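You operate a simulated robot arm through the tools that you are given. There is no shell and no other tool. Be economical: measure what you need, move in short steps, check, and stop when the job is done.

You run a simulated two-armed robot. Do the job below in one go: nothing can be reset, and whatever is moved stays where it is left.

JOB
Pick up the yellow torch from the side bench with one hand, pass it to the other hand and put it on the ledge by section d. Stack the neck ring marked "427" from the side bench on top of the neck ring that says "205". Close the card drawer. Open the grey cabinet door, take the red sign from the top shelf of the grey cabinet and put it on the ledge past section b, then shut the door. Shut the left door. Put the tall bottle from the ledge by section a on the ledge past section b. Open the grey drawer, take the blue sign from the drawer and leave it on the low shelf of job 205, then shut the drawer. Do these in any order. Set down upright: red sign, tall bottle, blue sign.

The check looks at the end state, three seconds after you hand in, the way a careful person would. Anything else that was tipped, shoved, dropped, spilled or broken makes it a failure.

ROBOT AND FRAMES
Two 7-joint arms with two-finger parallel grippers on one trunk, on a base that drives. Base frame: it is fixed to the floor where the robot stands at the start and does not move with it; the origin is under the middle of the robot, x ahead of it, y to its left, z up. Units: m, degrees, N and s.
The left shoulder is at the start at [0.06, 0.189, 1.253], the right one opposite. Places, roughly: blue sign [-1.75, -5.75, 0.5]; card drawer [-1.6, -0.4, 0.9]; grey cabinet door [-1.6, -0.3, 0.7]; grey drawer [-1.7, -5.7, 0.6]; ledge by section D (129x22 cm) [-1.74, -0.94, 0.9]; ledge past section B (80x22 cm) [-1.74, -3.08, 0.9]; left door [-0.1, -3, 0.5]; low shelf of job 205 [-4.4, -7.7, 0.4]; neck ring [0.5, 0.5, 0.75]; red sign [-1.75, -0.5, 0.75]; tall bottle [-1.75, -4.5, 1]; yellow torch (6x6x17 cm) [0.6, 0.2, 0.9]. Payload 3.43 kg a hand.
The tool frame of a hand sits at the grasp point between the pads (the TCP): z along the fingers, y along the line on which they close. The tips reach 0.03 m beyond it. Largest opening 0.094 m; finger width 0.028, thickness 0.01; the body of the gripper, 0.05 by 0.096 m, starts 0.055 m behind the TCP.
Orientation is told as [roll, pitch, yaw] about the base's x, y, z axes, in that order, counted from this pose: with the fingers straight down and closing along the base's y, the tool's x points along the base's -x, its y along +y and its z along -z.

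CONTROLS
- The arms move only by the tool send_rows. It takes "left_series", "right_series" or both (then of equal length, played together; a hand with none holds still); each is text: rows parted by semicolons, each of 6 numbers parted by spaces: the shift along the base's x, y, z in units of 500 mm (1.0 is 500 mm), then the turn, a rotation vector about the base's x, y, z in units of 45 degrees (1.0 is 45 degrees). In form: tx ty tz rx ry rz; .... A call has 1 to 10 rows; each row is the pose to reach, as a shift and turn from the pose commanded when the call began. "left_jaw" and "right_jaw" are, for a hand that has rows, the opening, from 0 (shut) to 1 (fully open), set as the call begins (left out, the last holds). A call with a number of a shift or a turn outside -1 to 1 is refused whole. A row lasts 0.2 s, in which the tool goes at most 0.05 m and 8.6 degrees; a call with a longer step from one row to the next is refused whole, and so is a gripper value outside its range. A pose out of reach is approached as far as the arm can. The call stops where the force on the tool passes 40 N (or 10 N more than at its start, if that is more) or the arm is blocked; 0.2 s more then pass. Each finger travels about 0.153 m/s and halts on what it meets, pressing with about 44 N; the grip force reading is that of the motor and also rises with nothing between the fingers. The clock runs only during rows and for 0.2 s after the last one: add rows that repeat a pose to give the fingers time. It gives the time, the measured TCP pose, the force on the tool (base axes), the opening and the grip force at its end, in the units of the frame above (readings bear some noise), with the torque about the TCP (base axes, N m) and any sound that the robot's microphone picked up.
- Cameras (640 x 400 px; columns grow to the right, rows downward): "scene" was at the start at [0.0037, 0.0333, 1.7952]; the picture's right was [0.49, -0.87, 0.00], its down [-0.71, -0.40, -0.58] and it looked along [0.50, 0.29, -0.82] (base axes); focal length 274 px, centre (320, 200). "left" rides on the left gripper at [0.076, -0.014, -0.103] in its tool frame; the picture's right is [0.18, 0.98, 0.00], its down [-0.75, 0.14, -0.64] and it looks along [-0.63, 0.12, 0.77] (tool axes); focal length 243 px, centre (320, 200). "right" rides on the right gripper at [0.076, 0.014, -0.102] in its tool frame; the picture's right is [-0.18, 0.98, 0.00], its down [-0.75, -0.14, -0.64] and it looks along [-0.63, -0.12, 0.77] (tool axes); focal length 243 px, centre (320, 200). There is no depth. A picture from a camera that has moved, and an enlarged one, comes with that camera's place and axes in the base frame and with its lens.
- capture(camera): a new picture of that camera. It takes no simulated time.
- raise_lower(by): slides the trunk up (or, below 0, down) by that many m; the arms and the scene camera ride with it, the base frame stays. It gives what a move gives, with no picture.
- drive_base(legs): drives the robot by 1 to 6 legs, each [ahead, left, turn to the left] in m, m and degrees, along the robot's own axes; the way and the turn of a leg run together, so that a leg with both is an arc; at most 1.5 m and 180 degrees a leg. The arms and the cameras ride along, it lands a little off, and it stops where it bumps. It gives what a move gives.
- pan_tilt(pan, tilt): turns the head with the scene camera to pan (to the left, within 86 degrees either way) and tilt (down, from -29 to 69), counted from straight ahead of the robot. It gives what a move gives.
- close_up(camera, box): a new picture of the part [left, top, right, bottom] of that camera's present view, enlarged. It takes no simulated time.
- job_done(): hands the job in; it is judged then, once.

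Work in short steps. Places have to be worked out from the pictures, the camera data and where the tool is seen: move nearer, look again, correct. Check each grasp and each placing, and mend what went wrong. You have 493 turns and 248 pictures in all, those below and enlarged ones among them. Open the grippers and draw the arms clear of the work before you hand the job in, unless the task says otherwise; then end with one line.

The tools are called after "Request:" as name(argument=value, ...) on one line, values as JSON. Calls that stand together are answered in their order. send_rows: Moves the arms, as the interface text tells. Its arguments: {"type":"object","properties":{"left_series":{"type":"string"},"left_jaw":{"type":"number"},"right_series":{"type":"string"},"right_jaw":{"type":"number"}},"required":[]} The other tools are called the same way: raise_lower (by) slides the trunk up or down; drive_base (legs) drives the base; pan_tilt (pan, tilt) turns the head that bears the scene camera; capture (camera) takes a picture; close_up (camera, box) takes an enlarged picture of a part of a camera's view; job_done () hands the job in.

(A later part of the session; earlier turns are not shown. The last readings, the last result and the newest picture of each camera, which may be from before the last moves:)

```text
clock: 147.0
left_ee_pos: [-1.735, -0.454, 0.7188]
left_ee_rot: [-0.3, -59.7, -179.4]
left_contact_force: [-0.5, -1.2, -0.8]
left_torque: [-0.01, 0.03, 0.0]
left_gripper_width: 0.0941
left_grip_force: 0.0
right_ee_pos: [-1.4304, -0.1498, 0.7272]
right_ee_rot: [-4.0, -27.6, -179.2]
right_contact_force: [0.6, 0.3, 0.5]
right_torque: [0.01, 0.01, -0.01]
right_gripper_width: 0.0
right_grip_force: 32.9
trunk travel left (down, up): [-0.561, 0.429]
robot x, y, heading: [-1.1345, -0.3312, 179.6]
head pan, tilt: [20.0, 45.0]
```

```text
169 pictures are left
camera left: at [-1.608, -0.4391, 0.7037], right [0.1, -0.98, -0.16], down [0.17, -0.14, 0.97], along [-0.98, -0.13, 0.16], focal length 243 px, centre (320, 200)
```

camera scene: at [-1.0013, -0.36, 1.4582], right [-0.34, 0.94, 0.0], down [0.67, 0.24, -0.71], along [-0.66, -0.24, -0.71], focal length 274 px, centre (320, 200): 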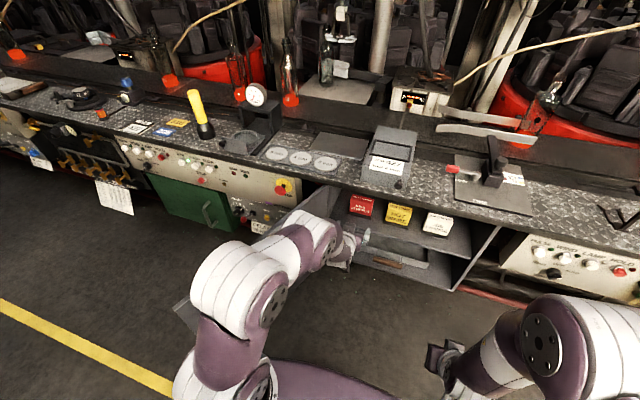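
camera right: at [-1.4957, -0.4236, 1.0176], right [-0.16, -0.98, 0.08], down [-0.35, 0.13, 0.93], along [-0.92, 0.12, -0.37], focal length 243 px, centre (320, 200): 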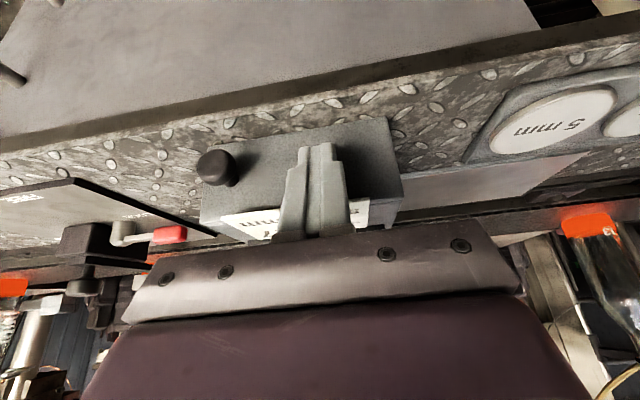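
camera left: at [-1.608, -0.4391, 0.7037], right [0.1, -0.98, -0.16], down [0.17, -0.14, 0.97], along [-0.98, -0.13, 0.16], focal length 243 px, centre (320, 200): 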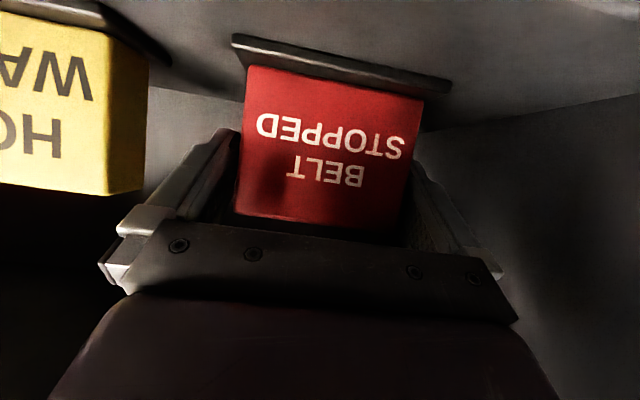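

The fingers straddle the block. I close and check the width.

Request:
send_rows(left_series="0 0 0 0 0 0; 0 0 0 0 0 0; 0 0 0 0 0 0; 0 0 0 0 0 0", left_jaw=0)

Request:
raise_lower(by=0.03)

Request:
capture(camera="left")

```text
clock: 148.0
left_ee_pos: [-1.7344, -0.4533, 0.7191]
left_ee_rot: [-0.3, -59.6, -179.4]
left_contact_force: [-0.8, 0.4, 0.2]
left_torque: [0.0, -0.01, -0.03]
left_gripper_width: 0.0887
left_grip_force: 44.5
right_ee_pos: [-1.429, -0.1502, 0.7278]
right_ee_rot: [-4.0, -27.6, -179.2]
right_contact_force: [0.4, -0.7, 0.1]
right_torque: [0.01, 0.01, 0.03]
right_gripper_width: 0.0
right_grip_force: 32.3
trunk travel left (down, up): [-0.561, 0.429]
robot x, y, heading: [-1.1338, -0.3334, 179.8]
head pan, tilt: [20.0, 45.0]
```

```text
clock: 148.7
left_ee_pos: [-1.7345, -0.4536, 0.7473]
left_ee_rot: [-0.2, -59.6, -179.4]
left_contact_force: [0.6, 0.8, -1.5]
left_torque: [-0.02, 0.0, 0.0]
left_gripper_width: 0.0889
left_grip_force: 44.1
right_ee_pos: [-1.4295, -0.1492, 0.7584]
right_ee_rot: [-3.9, -27.6, -179.2]
right_contact_force: [0.0, 1.0, 0.0]
right_torque: [0.01, -0.01, 0.03]
right_gripper_width: 0.0001
right_grip_force: 33.0
trunk travel left (down, up): [-0.591, 0.399]
robot x, y, heading: [-1.1321, -0.3313, 179.7]
head pan, tilt: [20.0, 45.0]
```

```text
168 pictures are left
camera left: at [-1.6074, -0.4391, 0.7341], right [0.1, -0.98, -0.16], down [0.17, -0.14, 0.97], along [-0.98, -0.13, 0.16], focal length 243 px, centre (320, 200)
```

left: 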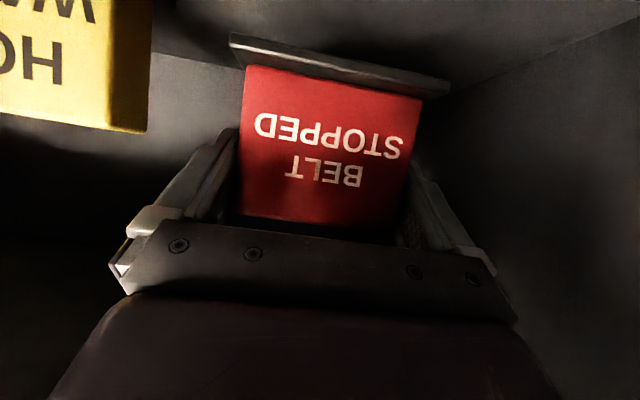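

The sign is held and lifted. I drive straight back out of the cabinet.

Request:
drive_base(legs=[[-0.4, 0, 0]])

Request:
capture(camera="scene")

Request:
capture(camera="left")

```text
clock: 151.2
left_ee_pos: [-1.3401, -0.4569, 0.7491]
left_ee_rot: [-0.3, -59.8, -179.2]
left_contact_force: [-0.4, 0.6, -1.1]
left_torque: [-0.03, 0.03, -0.03]
left_gripper_width: 0.0891
left_grip_force: 44.1
right_ee_pos: [-1.0354, -0.1514, 0.7582]
right_ee_rot: [-4.0, -27.7, -178.9]
right_contact_force: [-0.5, 0.5, -1.1]
right_torque: [0.02, 0.02, 0.04]
right_gripper_width: 0.0
right_grip_force: 33.0
trunk travel left (down, up): [-0.591, 0.399]
robot x, y, heading: [-0.745, -0.3286, 179.9]
head pan, tilt: [20.0, 45.0]
```

```text
167 pictures are left
camera scene: at [-0.7559, -0.3629, 1.4743], right [-0.34, 0.94, 0.0], down [0.66, 0.24, -0.71], along [-0.67, -0.24, -0.71], focal length 274 px, centre (320, 200)
```

scene: 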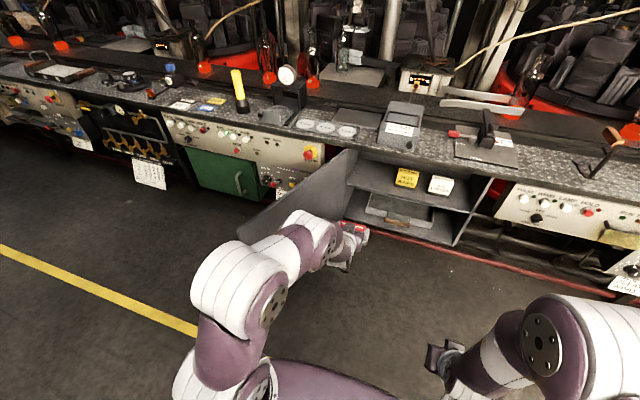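

```text
166 pictures are left
camera left: at [-1.2147, -0.4423, 0.7346], right [0.1, -0.98, -0.16], down [0.18, -0.14, 0.97], along [-0.98, -0.13, 0.16], focal length 243 px, centre (320, 200)
```

left: 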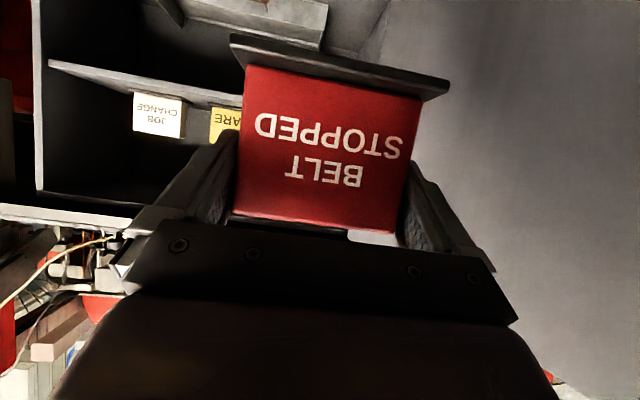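

Sign is secure. I raise the trunk, back up and drive along the aisle toward the ledge past section B, leaving the door for afterwards.

Request:
raise_lower(by=0.33)

Request:
drive_base(legs=[[-0.1, 0, 0], [0, 1.3, 0], [0, 1.2, 0]])

Request:
pan_tilt(pan=0, tilt=40)

Request:
capture(camera="scene")

```text
clock: 154.4
left_ee_pos: [-1.3413, -0.4565, 1.0776]
left_ee_rot: [-0.3, -59.5, -179.1]
left_contact_force: [-0.1, -0.1, -1.7]
left_torque: [-0.04, 0.0, 0.03]
left_gripper_width: 0.0887
left_grip_force: 43.9
right_ee_pos: [-1.0386, -0.1511, 1.0885]
right_ee_rot: [-4.0, -27.6, -178.8]
right_contact_force: [0.5, -0.2, 0.9]
right_torque: [-0.01, -0.02, 0.0]
right_gripper_width: 0.0003
right_grip_force: 33.3
trunk travel left (down, up): [-0.921, 0.069]
robot x, y, heading: [-0.7407, -0.3319, 180.1]
head pan, tilt: [20.0, 45.0]
```

```text
clock: 167.3
left_ee_pos: [-1.1958, -2.9495, 1.0793]
left_ee_rot: [-0.2, -59.6, -177.4]
left_contact_force: [0.4, 0.6, -0.9]
left_torque: [-0.05, 0.02, -0.03]
left_gripper_width: 0.0887
left_grip_force: 44.0
right_ee_pos: [-0.902, -2.6351, 1.0877]
right_ee_rot: [-4.0, -27.8, -177.3]
right_contact_force: [-0.9, 0.3, 0.2]
right_torque: [0.02, 0.0, 0.01]
right_gripper_width: 0.0
right_grip_force: 33.1
trunk travel left (down, up): [-0.921, 0.069]
robot x, y, heading: [-0.6014, -2.8038, -178.4]
head pan, tilt: [20.0, 45.0]
```

```text
clock: 168.1
left_ee_pos: [-1.1955, -2.9499, 1.0768]
left_ee_rot: [-0.3, -59.5, -177.3]
left_contact_force: [1.2, -0.5, -0.9]
left_torque: [0.03, -0.05, -0.02]
left_gripper_width: 0.0887
left_grip_force: 44.0
right_ee_pos: [-0.9015, -2.6367, 1.0885]
right_ee_rot: [-4.0, -27.7, -177.1]
right_contact_force: [-0.2, -0.4, 0.4]
right_torque: [-0.02, -0.02, -0.01]
right_gripper_width: 0.0
right_grip_force: 33.3
trunk travel left (down, up): [-0.921, 0.069]
robot x, y, heading: [-0.6035, -2.8082, -178.1]
head pan, tilt: [0.0, 40.0]
```

```text
165 pictures are left
camera scene: at [-0.6241, -2.8102, 1.8115], right [-0.03, 1.0, 0.0], down [0.64, 0.02, -0.77], along [-0.77, -0.02, -0.64], focal length 274 px, centre (320, 200)
```

scene: 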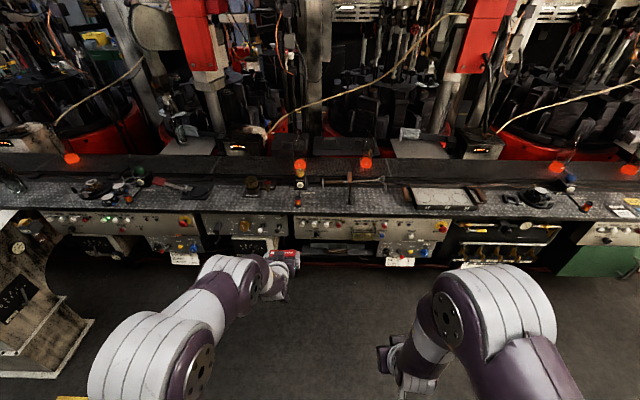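

I correct heading and zoom along the ledge to find the section labels and free space.

Request:
drive_base(legs=[[0, 0, -2]])

Request:
close_up(camera="scene", box=[30, 150, 250, 290])

Request:
close_up(camera="scene", box=[220, 150, 480, 290])

```text
clock: 168.9
left_ee_pos: [-1.1998, -2.9287, 1.078]
left_ee_rot: [-0.3, -59.5, -179.3]
left_contact_force: [0.6, -1.0, -1.7]
left_torque: [0.01, 0.0, 0.02]
left_gripper_width: 0.0888
left_grip_force: 43.4
right_ee_pos: [-0.8961, -2.6248, 1.0899]
right_ee_rot: [-4.1, -27.6, -179.2]
right_contact_force: [0.7, -0.6, 0.3]
right_torque: [-0.02, 0.0, -0.02]
right_gripper_width: 0.0001
right_grip_force: 33.2
trunk travel left (down, up): [-0.921, 0.069]
robot x, y, heading: [-0.5988, -2.8057, 179.9]
head pan, tilt: [0.0, 40.0]
```

```text
2.86 times, centred on (140, 220) of scene
camera zoom: at [-0.6243, -2.81, 1.8115], right [0.01, 1.0, 0.0], down [0.64, 0.0, -0.77], along [-0.77, 0.01, -0.64], focal length 782 px, centre (834, 143)
```

zoom: 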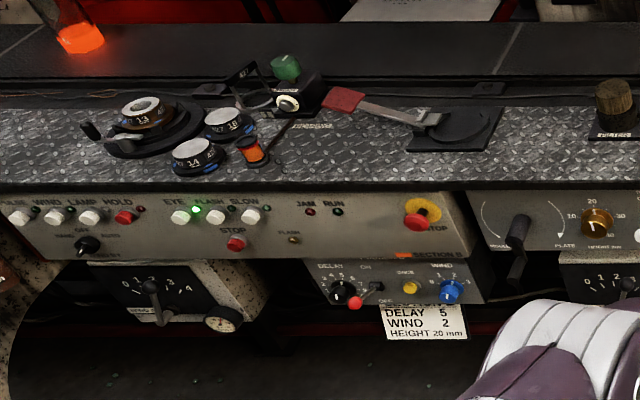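

```text
2.46 times, centred on (350, 220) of scene
camera zoom: at [-0.6243, -2.81, 1.8115], right [0.01, 1.0, 0.0], down [0.64, 0.0, -0.77], along [-0.77, 0.01, -0.64], focal length 673 px, centre (246, 151)
```

zoom: 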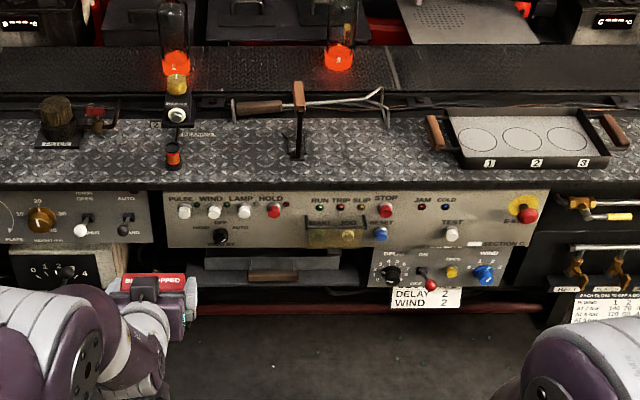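

Section B ends at y≈−3.48. Free plate at y≈−2.83 (between orange spool and lever) suits the sign and y≈−3.32 the bottle, both within this ledge. I drive to put the sign at (−1.69,−2.83).

Request:
drive_base(legs=[[0, -0.1, 0], [0.3, 0, 0]])

Request:
capture(camera="left")

Request:
capture(camera="scene")

```text
clock: 171.6
left_ee_pos: [-1.4914, -2.8288, 1.0795]
left_ee_rot: [-0.3, -59.7, -179.3]
left_contact_force: [0.2, 0.1, -1.0]
left_torque: [-0.03, 0.0, 0.01]
left_gripper_width: 0.0892
left_grip_force: 44.3
right_ee_pos: [-1.1878, -2.5258, 1.0895]
right_ee_rot: [-4.1, -27.7, -179.0]
right_contact_force: [0.6, 0.3, -0.2]
right_torque: [0.0, -0.01, 0.01]
right_gripper_width: 0.0
right_grip_force: 32.9
trunk travel left (down, up): [-0.921, 0.069]
robot x, y, heading: [-0.8896, -2.7053, 179.8]
head pan, tilt: [0.0, 40.0]
```

```text
162 pictures are left
camera left: at [-1.3655, -2.815, 1.0648], right [0.1, -0.98, -0.16], down [0.18, -0.14, 0.97], along [-0.98, -0.13, 0.16], focal length 243 px, centre (320, 200)
```

left: 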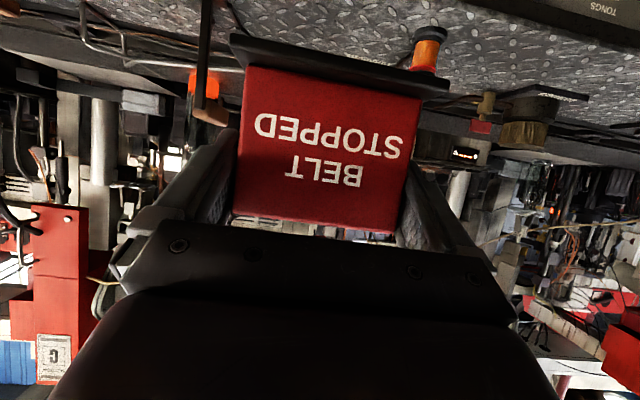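

```text
161 pictures are left
camera scene: at [-0.9145, -2.7096, 1.8116], right [0.0, 1.0, 0.0], down [0.64, 0.0, -0.77], along [-0.77, 0.0, -0.64], focal length 274 px, centre (320, 200)
```

scene: 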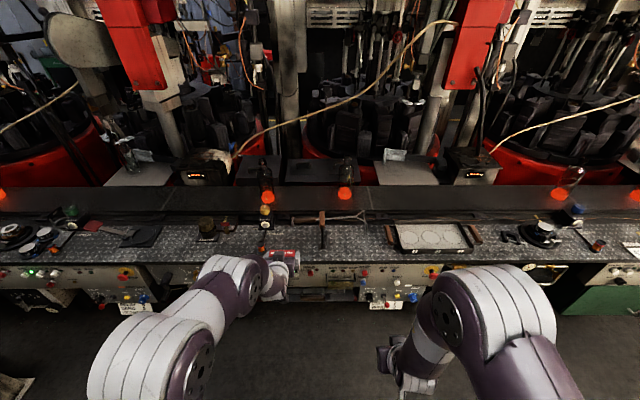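

Space between spool (y≈−2.96) and lever (≈−2.68) is clear. I advance 0.2 m and lower the trunk.

Request:
drive_base(legs=[[0.2, 0, 0]])

Request:
raise_lower(by=-0.1)

Request:
capture(camera="left")

Request:
close_up(camera="scene", box=[190, 180, 370, 310])

```text
clock: 173.2
left_ee_pos: [-1.6919, -2.8277, 1.0783]
left_ee_rot: [-0.3, -59.7, -179.3]
left_contact_force: [0.6, 0.4, -1.1]
left_torque: [0.01, -0.05, -0.04]
left_gripper_width: 0.0888
left_grip_force: 43.6
right_ee_pos: [-1.3861, -2.5248, 1.0892]
right_ee_rot: [-4.0, -27.7, -179.3]
right_contact_force: [-0.5, -0.2, -0.2]
right_torque: [0.0, 0.03, 0.03]
right_gripper_width: 0.0
right_grip_force: 32.9
trunk travel left (down, up): [-0.921, 0.069]
robot x, y, heading: [-1.0909, -2.7043, 179.9]
head pan, tilt: [0.0, 40.0]
```

```text
clock: 174.6
left_ee_pos: [-1.6938, -2.8262, 0.979]
left_ee_rot: [-0.3, -59.6, -179.3]
left_contact_force: [-0.3, -0.1, -1.6]
left_torque: [0.01, 0.03, -0.01]
left_gripper_width: 0.0889
left_grip_force: 44.3
right_ee_pos: [-1.388, -2.5234, 0.9885]
right_ee_rot: [-4.0, -27.6, -179.2]
right_contact_force: [-0.1, -0.1, -0.2]
right_torque: [-0.01, -0.01, -0.02]
right_gripper_width: 0.0
right_grip_force: 32.6
trunk travel left (down, up): [-0.821, 0.169]
robot x, y, heading: [-1.0924, -2.7072, 179.6]
head pan, tilt: [0.0, 40.0]
```

```text
160 pictures are left
camera left: at [-1.5667, -2.8129, 0.9641], right [0.1, -0.98, -0.16], down [0.17, -0.14, 0.97], along [-0.98, -0.12, 0.16], focal length 243 px, centre (320, 200)
```

left: 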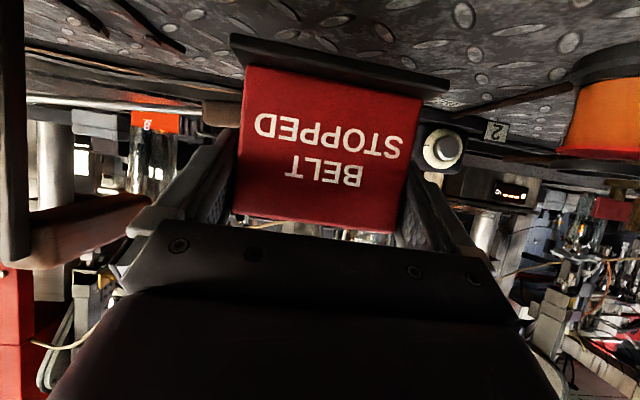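

```text
3.08 times, centred on (280, 245) of scene
camera zoom: at [-1.1167, -2.708, 1.7115], right [0.01, 1.0, 0.0], down [0.64, 0.0, -0.77], along [-0.77, 0.0, -0.64], focal length 842 px, centre (443, 62)
```

zoom: 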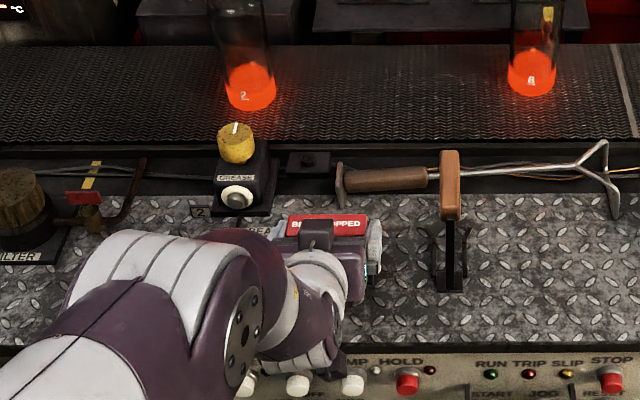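

Clear spot. I lower in small amounts until the base touches.

Request:
raise_lower(by=-0.018)

Request:
raise_lower(by=-0.006)

Request:
raise_lower(by=-0.004)

```text
clock: 175.2
left_ee_pos: [-1.6939, -2.8273, 0.9605]
left_ee_rot: [-0.3, -59.6, -179.4]
left_contact_force: [0.5, 0.3, -1.5]
left_torque: [-0.03, -0.06, 0.04]
left_gripper_width: 0.0889
left_grip_force: 44.5
right_ee_pos: [-1.3882, -2.5246, 0.9705]
right_ee_rot: [-4.0, -27.6, -179.2]
right_contact_force: [-0.5, -0.3, -0.3]
right_torque: [0.01, 0.01, 0.0]
right_gripper_width: 0.0
right_grip_force: 33.2
trunk travel left (down, up): [-0.803, 0.187]
robot x, y, heading: [-1.0909, -2.7062, 179.9]
head pan, tilt: [0.0, 40.0]
```

```text
clock: 175.8
left_ee_pos: [-1.6933, -2.8267, 0.9569]
left_ee_rot: [-0.2, -60.1, -179.6]
left_contact_force: [-2.1, -2.2, 14.4]
left_torque: [-0.82, -0.19, -0.15]
left_gripper_width: 0.0888
left_grip_force: 43.9
right_ee_pos: [-1.387, -2.5233, 0.9652]
right_ee_rot: [-4.1, -27.7, -179.2]
right_contact_force: [-0.1, 0.6, -0.6]
right_torque: [-0.03, 0.0, -0.01]
right_gripper_width: 0.0001
right_grip_force: 33.6
trunk travel left (down, up): [-0.797, 0.193]
robot x, y, heading: [-1.09, -2.7039, 179.6]
head pan, tilt: [0.0, 40.0]
```

```text
clock: 176.5
left_ee_pos: [-1.6965, -2.8262, 0.9581]
left_ee_rot: [-0.5, -60.7, -179.2]
left_contact_force: [4.1, -0.5, 13.5]
left_torque: [-0.23, -0.56, 0.0]
left_gripper_width: 0.0886
left_grip_force: 43.8
right_ee_pos: [-1.3875, -2.5234, 0.9606]
right_ee_rot: [-4.0, -27.7, -179.2]
right_contact_force: [0.0, -0.8, -0.3]
right_torque: [-0.01, 0.02, 0.03]
right_gripper_width: 0.0
right_grip_force: 32.8
trunk travel left (down, up): [-0.794, 0.196]
robot x, y, heading: [-1.0942, -2.7049, 179.6]
head pan, tilt: [0.0, 40.0]
stopped: the force on the tool passed its limit at 41 N (the readings are from after the stop); the commanded pose is now the measured one
```

Contact. I open the fingers and back straight out slowly.

Request:
send_rows(left_series="0 0 0 0 0 0; 0 0 0 0 0 0; 0 0 0 0 0 0", left_jaw=1)

Request:
capture(camera="left")

Request:
drive_base(legs=[[-0.06, 0, 0]])

Request:
capture(camera="left")

```text
clock: 177.3
left_ee_pos: [-1.6967, -2.826, 0.9554]
left_ee_rot: [-0.5, -60.3, -179.2]
left_contact_force: [-0.9, -0.9, 0.1]
left_torque: [0.02, -0.02, 0.0]
left_gripper_width: 0.094
left_grip_force: 0.1
right_ee_pos: [-1.3875, -2.5244, 0.9614]
right_ee_rot: [-3.9, -27.6, -179.1]
right_contact_force: [-0.5, -0.3, -0.9]
right_torque: [-0.02, -0.02, 0.0]
right_gripper_width: 0.0
right_grip_force: 32.9
trunk travel left (down, up): [-0.794, 0.196]
robot x, y, heading: [-1.0887, -2.7042, 179.6]
head pan, tilt: [0.0, 40.0]
```

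```text
158 pictures are left
camera left: at [-1.5699, -2.8126, 0.9397], right [0.1, -0.98, -0.16], down [0.19, -0.14, 0.97], along [-0.98, -0.13, 0.17], focal length 243 px, centre (320, 200)
```

left: 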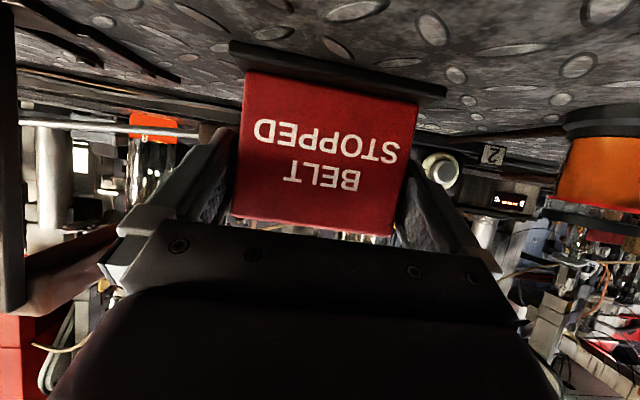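

```text
clock: 178.2
left_ee_pos: [-1.6379, -2.8277, 0.9556]
left_ee_rot: [-0.5, -60.3, -179.2]
left_contact_force: [0.5, -0.4, 0.8]
left_torque: [0.0, -0.01, 0.02]
left_gripper_width: 0.0943
left_grip_force: 0.1
right_ee_pos: [-1.3302, -2.524, 0.9603]
right_ee_rot: [-4.0, -27.6, -179.2]
right_contact_force: [-0.5, 0.4, -0.2]
right_torque: [-0.02, -0.03, 0.04]
right_gripper_width: 0.0
right_grip_force: 33.4
trunk travel left (down, up): [-0.794, 0.196]
robot x, y, heading: [-1.0352, -2.7048, 179.5]
head pan, tilt: [0.0, 40.0]
```

```text
157 pictures are left
camera left: at [-1.5117, -2.813, 0.9395], right [0.1, -0.98, -0.16], down [0.19, -0.14, 0.97], along [-0.98, -0.13, 0.17], focal length 243 px, centre (320, 200)
```

left: 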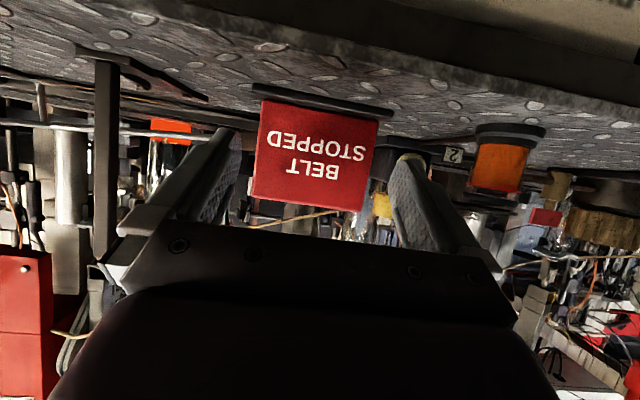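

The red sign stands upright on the ledge. I back away, tuck the left arm, and return toward the cabinet door.

Request:
drive_base(legs=[[-0.4, 0, 0]])

Request:
send_rows(left_series="0.06 0 0.05 0 -0.17 0; 0.12 0 0.1 0 -0.34 0; 0.18 0 0.15 0 -0.51 0; 0.24 0 0.2 0 -0.68 0; 0.3 -0.02 0.22 0 -0.85 0; 0.36 -0.05 0.22 0 -1 0; 0.4 -0.08 0.22 0 -1 0; 0.44 -0.12 0.22 0 -1 0; 0.48 -0.16 0.22 0 -1 0")

Request:
drive_base(legs=[[0, -1.2, 0], [0, -0.45, 0]])

Request:
pan_tilt(pan=-20, tilt=45)

Request:
capture(camera="scene")

```text
clock: 180.8
left_ee_pos: [-1.2269, -2.83, 0.9553]
left_ee_rot: [-0.5, -60.2, -179.1]
left_contact_force: [0.0, -0.4, -0.1]
left_torque: [0.01, 0.0, 0.0]
left_gripper_width: 0.0942
left_grip_force: 0.1
right_ee_pos: [-0.9181, -2.5276, 0.9611]
right_ee_rot: [-4.0, -27.6, -179.1]
right_contact_force: [0.0, -0.3, -0.5]
right_torque: [0.02, 0.02, 0.01]
right_gripper_width: 0.0
right_grip_force: 32.6
trunk travel left (down, up): [-0.794, 0.196]
robot x, y, heading: [-0.621, -2.7033, 179.4]
head pan, tilt: [0.0, 40.0]
```

```text
clock: 182.8
left_ee_pos: [-0.9842, -2.9102, 1.0649]
left_ee_rot: [0.1, -15.5, -179.4]
left_contact_force: [0.2, -0.6, -1.7]
left_torque: [0.0, 0.0, -0.03]
left_gripper_width: 0.0942
left_grip_force: 0.0
left hand out of reach, approached as far as the arm can: row 6
right_ee_pos: [-0.9176, -2.5263, 0.9623]
right_ee_rot: [-4.1, -27.7, -179.1]
right_contact_force: [0.4, -0.6, -0.7]
right_torque: [0.0, 0.04, 0.03]
right_gripper_width: 0.0001
right_grip_force: 32.7
trunk travel left (down, up): [-0.794, 0.196]
robot x, y, heading: [-0.6205, -2.7094, 179.5]
head pan, tilt: [0.0, 40.0]
```

```text
clock: 191.2
left_ee_pos: [-0.9923, -1.2627, 1.065]
left_ee_rot: [0.1, -15.4, -179.0]
left_contact_force: [0.8, 0.0, 0.7]
left_torque: [0.01, 0.03, 0.02]
left_gripper_width: 0.0942
left_grip_force: 0.0
right_ee_pos: [-0.9301, -0.878, 0.9624]
right_ee_rot: [-4.0, -27.7, -178.6]
right_contact_force: [-0.5, 0.1, -0.5]
right_torque: [0.0, -0.02, 0.02]
right_gripper_width: 0.0
right_grip_force: 32.6
trunk travel left (down, up): [-0.794, 0.196]
robot x, y, heading: [-0.6291, -1.0563, -179.7]
head pan, tilt: [0.0, 40.0]
```

```text
clock: 192.0
left_ee_pos: [-0.9925, -1.261, 1.0642]
left_ee_rot: [0.2, -15.3, -179.0]
left_contact_force: [-0.3, 0.1, -0.6]
left_torque: [0.02, 0.0, -0.01]
left_gripper_width: 0.0942
left_grip_force: 0.1
right_ee_pos: [-0.9294, -0.8782, 0.9606]
right_ee_rot: [-4.0, -27.7, -178.6]
right_contact_force: [1.1, -0.6, 0.0]
right_torque: [0.04, -0.01, 0.02]
right_gripper_width: 0.0
right_grip_force: 33.7
trunk travel left (down, up): [-0.794, 0.196]
robot x, y, heading: [-0.6292, -1.0572, -179.9]
head pan, tilt: [-20.0, 45.0]
```

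```text
156 pictures are left
camera scene: at [-0.647, -1.0312, 1.6768], right [0.34, 0.94, 0.0], down [0.67, -0.24, -0.71], along [-0.67, 0.24, -0.71], focal length 274 px, centre (320, 200)
```

scene: 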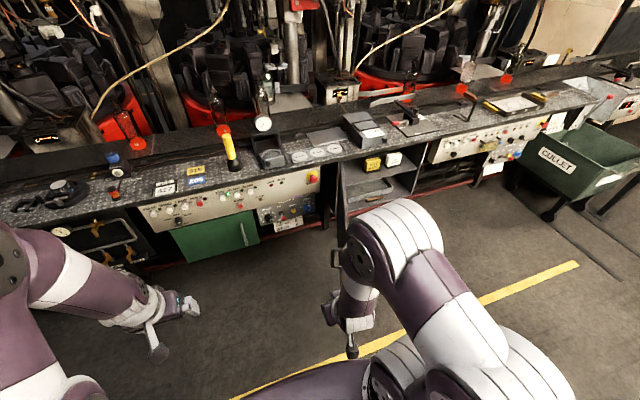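

Door stands at ~114°. I lower the trunk, go ahead so the closed right hand is on the outer side of the door, then strafe right to swing it.

Request:
raise_lower(by=-0.2)

Request:
drive_base(legs=[[0.27, 0, 0]])

Request:
drive_base(legs=[[0, -0.25, 0]])

Request:
capture(camera="scene")

```text
clock: 194.2
left_ee_pos: [-0.9928, -1.2612, 0.8655]
left_ee_rot: [0.2, -15.3, -178.9]
left_contact_force: [-0.9, -0.2, 0.5]
left_torque: [-0.04, 0.02, -0.02]
left_gripper_width: 0.0939
left_grip_force: 0.0
right_ee_pos: [-0.9291, -0.8765, 0.7622]
right_ee_rot: [-4.0, -27.7, -178.6]
right_contact_force: [0.4, 0.6, 0.2]
right_torque: [0.06, 0.01, 0.0]
right_gripper_width: 0.0
right_grip_force: 33.2
trunk travel left (down, up): [-0.594, 0.396]
robot x, y, heading: [-0.6302, -1.0536, -179.9]
head pan, tilt: [-20.0, 45.0]
```

```text
clock: 196.1
left_ee_pos: [-1.2638, -1.2623, 0.8652]
left_ee_rot: [0.1, -15.2, -179.1]
left_contact_force: [0.1, 0.5, 0.3]
left_torque: [0.01, 0.04, 0.03]
left_gripper_width: 0.0939
left_grip_force: 0.0
right_ee_pos: [-1.1985, -0.878, 0.761]
right_ee_rot: [-3.9, -27.6, -178.7]
right_contact_force: [-0.7, -0.3, 0.0]
right_torque: [0.01, 0.0, 0.01]
right_gripper_width: 0.0001
right_grip_force: 33.4
trunk travel left (down, up): [-0.594, 0.396]
robot x, y, heading: [-0.9039, -1.0568, -179.9]
head pan, tilt: [-20.0, 45.0]
```

```text
clock: 197.9
left_ee_pos: [-1.2644, -1.0176, 0.8645]
left_ee_rot: [0.3, -15.2, -178.8]
left_contact_force: [-0.5, 0.0, -0.3]
left_torque: [0.02, 0.01, 0.01]
left_gripper_width: 0.0942
left_grip_force: 0.0
right_ee_pos: [-1.2016, -0.6345, 0.7604]
right_ee_rot: [-3.9, -27.7, -178.5]
right_contact_force: [0.3, -0.1, -0.1]
right_torque: [-0.01, -0.04, 0.0]
right_gripper_width: 0.0
right_grip_force: 32.6
trunk travel left (down, up): [-0.594, 0.396]
robot x, y, heading: [-0.905, -0.8137, -179.4]
head pan, tilt: [-20.0, 45.0]
```

```text
155 pictures are left
camera scene: at [-0.9196, -0.7863, 1.4767], right [0.34, 0.94, 0.0], down [0.67, -0.24, -0.71], along [-0.67, 0.24, -0.71], focal length 274 px, centre (320, 200)
```

scene: 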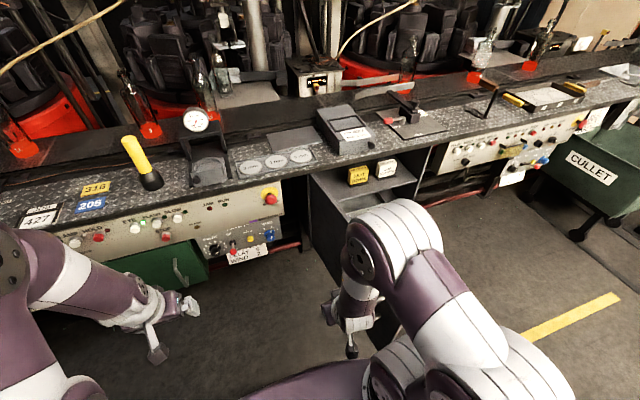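

The door is moving. I continue strafing right.

Request:
drive_base(legs=[[0, -0.25, 0]])

Request:
capture(camera="scene")

```text
clock: 199.3
left_ee_pos: [-1.2654, -0.8557, 0.8658]
left_ee_rot: [0.5, -15.2, -178.8]
left_contact_force: [0.2, 1.7, 0.1]
left_torque: [-0.05, -0.01, 0.01]
left_gripper_width: 0.094
left_grip_force: 0.1
right_ee_pos: [-1.2113, -0.4733, 0.7622]
right_ee_rot: [-3.7, -28.8, -178.3]
right_contact_force: [-0.1, 1.4, -0.6]
right_torque: [-0.05, 0.0, 0.02]
right_gripper_width: 0.0
right_grip_force: 33.1
trunk travel left (down, up): [-0.594, 0.396]
robot x, y, heading: [-0.9091, -0.6496, -179.6]
head pan, tilt: [-20.0, 45.0]
stopped in leg 1: the force on the tool passed its limit at 47 N (the readings are from after the stop); the commanded pose is now the measured one
```

```text
154 pictures are left
camera scene: at [-0.922, -0.6203, 1.4766], right [0.33, 0.94, 0.0], down [0.67, -0.24, -0.71], along [-0.67, 0.23, -0.71], focal length 274 px, centre (320, 200)
```

scene: 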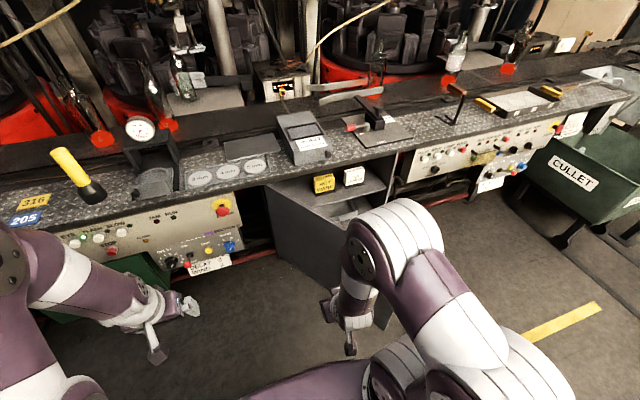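

It stopped on force. I check with the right camera.

Request:
capture(camera="right")

```text
153 pictures are left
camera right: at [-1.0941, -0.4899, 0.8162], right [-0.16, -0.99, 0.03], down [-0.35, 0.09, 0.93], along [-0.92, 0.14, -0.36], focal length 243 px, centre (320, 200)
```

right: 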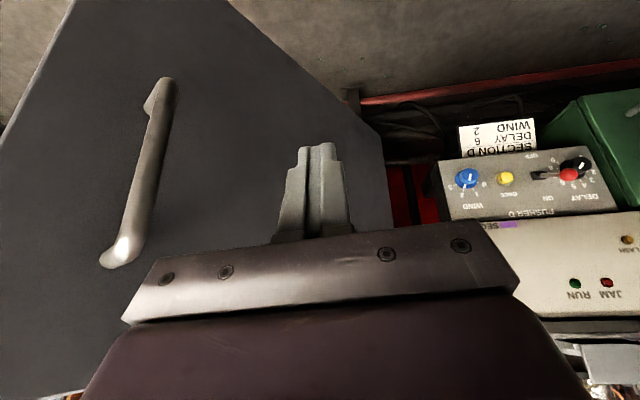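

Hand is correctly outside the door, near the handle. Now I push forward and slightly right to follow the swing.

Request:
drive_base(legs=[[0.12, -0.06, 0]])

Request:
drive_base(legs=[[0.1, -0.06, 0]])

Request:
capture(camera="scene")

```text
clock: 200.7
left_ee_pos: [-1.386, -0.8005, 0.8642]
left_ee_rot: [0.2, -15.2, -178.7]
left_contact_force: [0.2, 0.0, -0.2]
left_torque: [0.01, 0.0, 0.03]
left_gripper_width: 0.094
left_grip_force: 0.2
right_ee_pos: [-1.334, -0.418, 0.7647]
right_ee_rot: [-3.9, -28.8, -178.2]
right_contact_force: [-0.3, 0.0, 0.2]
right_torque: [-0.01, -0.01, 0.01]
right_gripper_width: 0.0
right_grip_force: 32.7
trunk travel left (down, up): [-0.594, 0.396]
robot x, y, heading: [-1.0257, -0.5941, -179.5]
head pan, tilt: [-20.0, 45.0]
```

```text
clock: 201.9
left_ee_pos: [-1.4921, -0.7421, 0.8635]
left_ee_rot: [0.2, -15.3, -178.7]
left_contact_force: [-0.2, -0.8, 0.7]
left_torque: [0.01, -0.01, 0.0]
left_gripper_width: 0.094
left_grip_force: 0.0
right_ee_pos: [-1.4368, -0.3587, 0.765]
right_ee_rot: [-3.8, -28.8, -178.1]
right_contact_force: [-0.3, -0.1, 0.0]
right_torque: [0.01, -0.03, -0.04]
right_gripper_width: 0.0
right_grip_force: 33.3
trunk travel left (down, up): [-0.594, 0.396]
robot x, y, heading: [-1.1308, -0.5353, -179.4]
head pan, tilt: [-20.0, 45.0]
```

```text
152 pictures are left
camera scene: at [-1.1469, -0.5098, 1.4767], right [0.33, 0.94, 0.0], down [0.67, -0.24, -0.71], along [-0.67, 0.24, -0.71], focal length 274 px, centre (320, 200)
```

scene: 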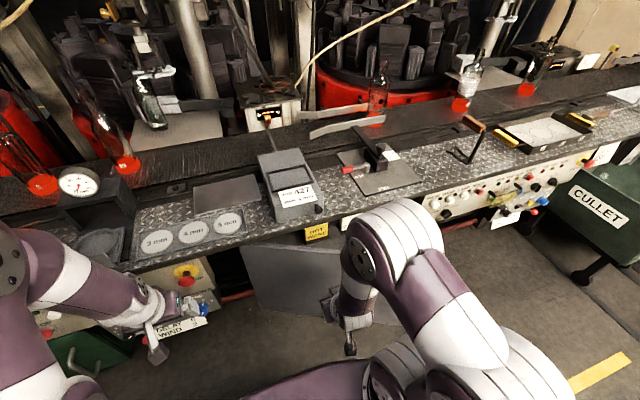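

The left hand is close to section D's panel, so I pull it back; then push the door shut with the right hand.

Request:
send_rows(left_series="0.08 0 0.02 0 0 0; 0.16 0 0.06 0 0 0; 0.24 -0.04 0.1 0 0 0; 0.32 -0.08 0.14 0 0 0; 0.36 -0.1 0.16 0 0 0; 0.36 -0.1 0.16 0 0 0; 0.36 -0.1 0.16 0 0 0", right_series="0 0.04 0 0 0 0; 0 0.1 0 0 0 0; 0 0.16 0 0 0 0; -0.06 0.2 0 0 0 0; -0.12 0.2 0 0 0 0; -0.18 0.2 0 0 0 0; -0.22 0.2 0 0 0 0")

Request:
capture(camera="right")

Request:
capture(camera="scene")

```text
clock: 203.5
left_ee_pos: [-1.3561, -0.8445, 0.933]
left_ee_rot: [0.1, -15.3, -178.7]
left_contact_force: [-0.5, -0.1, 0.1]
left_torque: [-0.01, -0.01, -0.01]
left_gripper_width: 0.094
left_grip_force: 0.0
left hand out of reach, approached as far as the arm can: row 3, 4, 5, 6, 7
right_ee_pos: [-1.551, -0.2839, 0.7662]
right_ee_rot: [-5.2, -26.9, -178.3]
right_contact_force: [0.3, 0.0, 0.0]
right_torque: [-0.03, 0.01, -0.03]
right_gripper_width: 0.0001
right_grip_force: 32.9
right hand out of reach, approached as far as the arm can: row 1, 2, 3, 4, 5, 6, 7
trunk travel left (down, up): [-0.594, 0.396]
robot x, y, heading: [-1.1275, -0.5322, -179.4]
head pan, tilt: [-20.0, 45.0]
```

```text
151 pictures are left
camera right: at [-1.4353, -0.3045, 0.8224], right [-0.18, -0.98, 0.0], down [-0.38, 0.07, 0.92], along [-0.91, 0.16, -0.38], focal length 243 px, centre (320, 200)
```

right: 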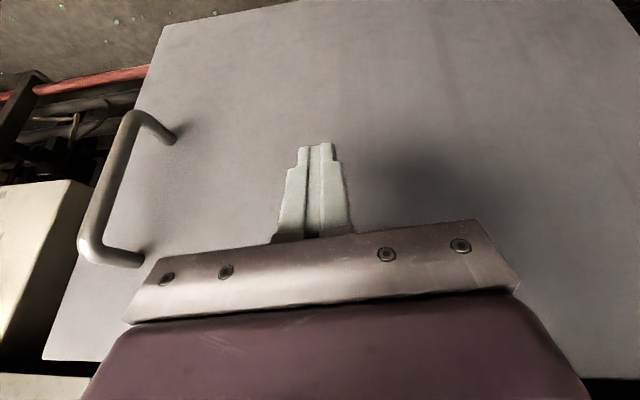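

```text
150 pictures are left
camera scene: at [-1.1457, -0.509, 1.4767], right [0.33, 0.94, 0.0], down [0.67, -0.24, -0.71], along [-0.67, 0.24, -0.71], focal length 274 px, centre (320, 200)
```

scene: 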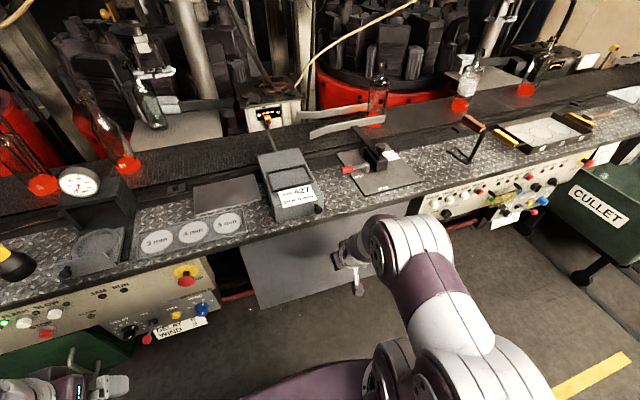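

Nearly shut. I push a bit further.

Request:
send_rows(right_series="-0.04 0.02 0 0 0 0; -0.08 0.04 0 0 0 0; -0.12 0.04 0 0 0 0; -0.16 0.04 0 0 0 0; -0.18 0.04 0 0 0 0")

Request:
capture(camera="right")

```text
clock: 204.5
left_ee_pos: [-1.3533, -0.8467, 0.9329]
left_ee_rot: [0.0, -15.4, -178.9]
left_contact_force: [-0.5, -0.3, 0.0]
left_torque: [0.04, -0.04, 0.03]
left_gripper_width: 0.0941
left_grip_force: 0.1
right_ee_pos: [-1.6097, -0.2392, 0.7578]
right_ee_rot: [-4.0, -27.7, -178.8]
right_contact_force: [39.3, -2.7, 33.9]
right_torque: [-0.17, 0.07, 0.04]
right_gripper_width: 0.0
right_grip_force: 33.1
right hand out of reach, approached as far as the arm can: row 1
trunk travel left (down, up): [-0.594, 0.396]
robot x, y, heading: [-1.1294, -0.5354, -180.0]
head pan, tilt: [-20.0, 45.0]
stopped in row 5 (right hand): the force on the tool passed its limit at 50 N (the readings are from after the stop); the commanded pose is now the measured one
```

```text
149 pictures are left
camera right: at [-1.4936, -0.2592, 0.8138], right [-0.17, -0.98, 0.03], down [-0.37, 0.09, 0.93], along [-0.91, 0.15, -0.38], focal length 243 px, centre (320, 200)
```

right: 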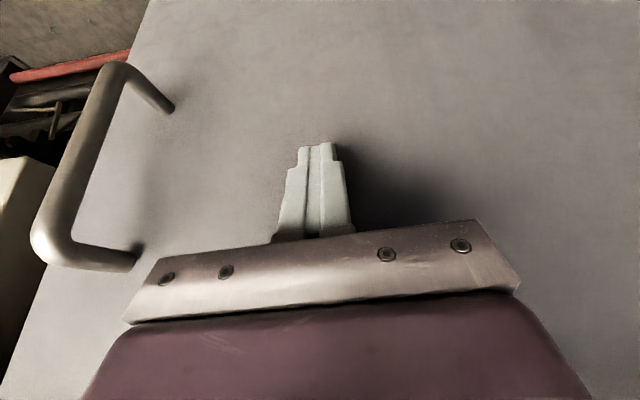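

Firm resistance: door at its stop. I retract and check from the scene camera.

Request:
send_rows(right_series="0.08 0 0 0 0 0; 0.16 0 0 0 0 0; 0.24 0 0 0 0 0; 0.32 0 0 0 0 0; 0.36 0 0 0 0 0")

Request:
drive_base(legs=[[-0.4, 0, 0]])

Request:
capture(camera="scene")

```text
clock: 205.7
left_ee_pos: [-1.3554, -0.8459, 0.9341]
left_ee_rot: [0.1, -15.3, -178.8]
left_contact_force: [0.5, 0.9, 0.0]
left_torque: [0.02, 0.01, -0.01]
left_gripper_width: 0.0944
left_grip_force: 0.1
right_ee_pos: [-1.4329, -0.2423, 0.759]
right_ee_rot: [-3.9, -27.7, -178.6]
right_contact_force: [0.2, 0.0, 0.8]
right_torque: [-0.01, -0.01, -0.03]
right_gripper_width: 0.0005
right_grip_force: 33.2
trunk travel left (down, up): [-0.594, 0.396]
robot x, y, heading: [-1.1291, -0.5372, -179.6]
head pan, tilt: [-20.0, 45.0]
```

```text
clock: 208.2
left_ee_pos: [-0.9442, -0.8429, 0.9326]
left_ee_rot: [0.2, -15.2, -178.6]
left_contact_force: [1.0, 0.5, 0.2]
left_torque: [-0.02, 0.02, 0.01]
left_gripper_width: 0.0939
left_grip_force: 0.0
right_ee_pos: [-1.0257, -0.2398, 0.7599]
right_ee_rot: [-3.9, -27.8, -178.3]
right_contact_force: [0.4, 0.1, -0.5]
right_torque: [-0.03, -0.03, 0.03]
right_gripper_width: 0.0001
right_grip_force: 33.1
trunk travel left (down, up): [-0.594, 0.396]
robot x, y, heading: [-0.7209, -0.5353, -179.3]
head pan, tilt: [-20.0, 45.0]
```

```text
148 pictures are left
camera scene: at [-0.7349, -0.5069, 1.4768], right [0.33, 0.94, 0.0], down [0.67, -0.23, -0.71], along [-0.67, 0.23, -0.71], focal length 274 px, centre (320, 200)
```

scene: 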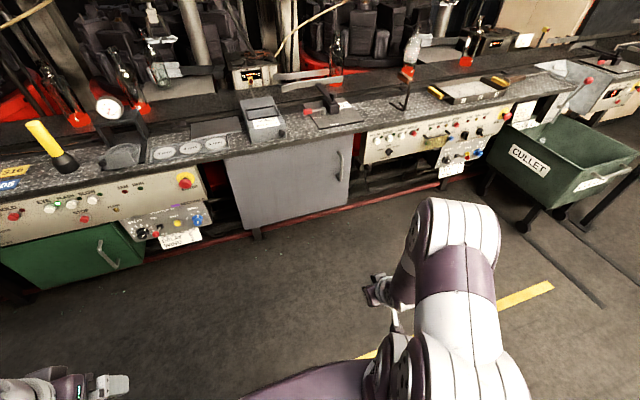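

Cabinet door is shut. Next the "left door" near (−0.1,−3): I raise the trunk, drive along the aisle and look.

Request:
raise_lower(by=0.35)

Request:
drive_base(legs=[[0, 1.2, 0]])

Request:
pan_tilt(pan=86, tilt=30)

Request:
capture(camera="scene")

```text
clock: 211.7
left_ee_pos: [-0.9457, -0.8423, 1.2829]
left_ee_rot: [0.1, -15.2, -178.6]
left_contact_force: [0.2, -0.7, 1.1]
left_torque: [0.03, -0.03, 0.03]
left_gripper_width: 0.0939
left_grip_force: 0.0
right_ee_pos: [-1.0261, -0.2412, 1.1091]
right_ee_rot: [-3.9, -27.8, -178.3]
right_contact_force: [0.9, -0.2, 0.2]
right_torque: [-0.01, -0.04, -0.01]
right_gripper_width: 0.0
right_grip_force: 32.8
trunk travel left (down, up): [-0.944, 0.046]
robot x, y, heading: [-0.7185, -0.5313, -179.7]
head pan, tilt: [-20.0, 45.0]
```

```text
clock: 217.8
left_ee_pos: [-0.918, -2.0469, 1.2825]
left_ee_rot: [0.3, -15.3, -177.8]
left_contact_force: [-0.2, -0.9, 0.3]
left_torque: [0.0, 0.02, 0.01]
left_gripper_width: 0.094
left_grip_force: 0.1
right_ee_pos: [-1.0075, -1.447, 1.1082]
right_ee_rot: [-3.9, -27.9, -177.4]
right_contact_force: [-0.6, 0.6, 0.0]
right_torque: [0.0, -0.02, 0.0]
right_gripper_width: 0.0002
right_grip_force: 33.5
trunk travel left (down, up): [-0.944, 0.046]
robot x, y, heading: [-0.6986, -1.7322, -178.6]
head pan, tilt: [-20.0, 45.0]
```

```text
clock: 219.6
left_ee_pos: [-0.9186, -2.0487, 1.2833]
left_ee_rot: [0.1, -15.3, -177.7]
left_contact_force: [-0.5, -0.3, 0.6]
left_torque: [-0.01, -0.01, 0.03]
left_gripper_width: 0.094
left_grip_force: 0.0
right_ee_pos: [-1.0069, -1.4474, 1.1097]
right_ee_rot: [-4.0, -27.8, -177.6]
right_contact_force: [0.1, 0.5, 0.5]
right_torque: [-0.02, 0.01, -0.05]
right_gripper_width: 0.0
right_grip_force: 32.9
trunk travel left (down, up): [-0.944, 0.046]
robot x, y, heading: [-0.6977, -1.7378, -178.4]
head pan, tilt: [85.9, 30.0]
```

```text
147 pictures are left
camera scene: at [-0.6412, -1.8255, 1.8494], right [-1.0, 0.05, 0.0], down [0.02, 0.5, -0.87], along [-0.04, -0.87, -0.5], focal length 274 px, centre (320, 200)
```

scene: 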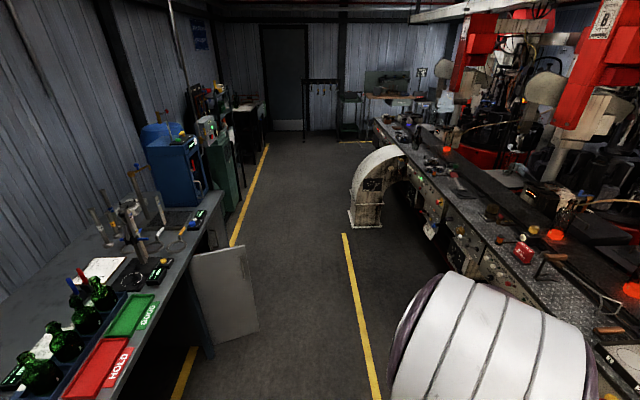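

The door panel runs from hinge ≈(0.05,−3.0) out to ≈(−0.28,−3.05). I drive nearer and turn to face the bench side (+x).

Request:
drive_base(legs=[[0.1, 0.85, 0], [0, 0, 90], [0, 0, 88]])

Request:
pan_tilt(pan=-30, tilt=40)

Request:
capture(camera="scene")

```text
clock: 231.6
left_ee_pos: [-0.5288, -2.3076, 1.2835]
left_ee_rot: [0.1, -15.3, -5.5]
left_contact_force: [-0.4, 0.6, 0.3]
left_torque: [-0.02, 0.0, 0.04]
left_gripper_width: 0.0937
left_grip_force: 0.1
right_ee_pos: [-0.5211, -2.9161, 1.1088]
right_ee_rot: [-3.9, -27.8, -5.2]
right_contact_force: [-0.2, 0.0, -0.3]
right_torque: [0.0, 0.02, -0.03]
right_gripper_width: 0.0
right_grip_force: 32.9
trunk travel left (down, up): [-0.944, 0.046]
robot x, y, heading: [-0.7932, -2.5886, -6.2]
head pan, tilt: [85.9, 30.0]
```

```text
clock: 233.5
left_ee_pos: [-0.5291, -2.3084, 1.2835]
left_ee_rot: [0.1, -15.3, -5.5]
left_contact_force: [-0.2, 0.4, -0.5]
left_torque: [0.02, 0.0, -0.03]
left_gripper_width: 0.0936
left_grip_force: 0.1
right_ee_pos: [-0.5214, -2.9169, 1.1089]
right_ee_rot: [-3.9, -27.8, -5.3]
right_contact_force: [-0.3, 0.3, -0.8]
right_torque: [-0.01, 0.01, -0.01]
right_gripper_width: 0.0
right_grip_force: 32.8
trunk travel left (down, up): [-0.944, 0.046]
robot x, y, heading: [-0.7866, -2.5876, -6.3]
head pan, tilt: [-30.0, 40.0]
```

```text
146 pictures are left
camera scene: at [-0.7806, -2.6362, 1.834], right [-0.59, -0.81, 0.0], down [-0.52, 0.38, -0.77], along [0.62, -0.45, -0.64], focal length 274 px, centre (320, 200)
```

scene: 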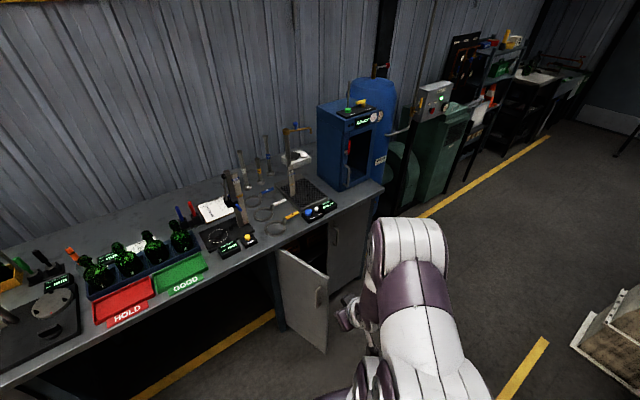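

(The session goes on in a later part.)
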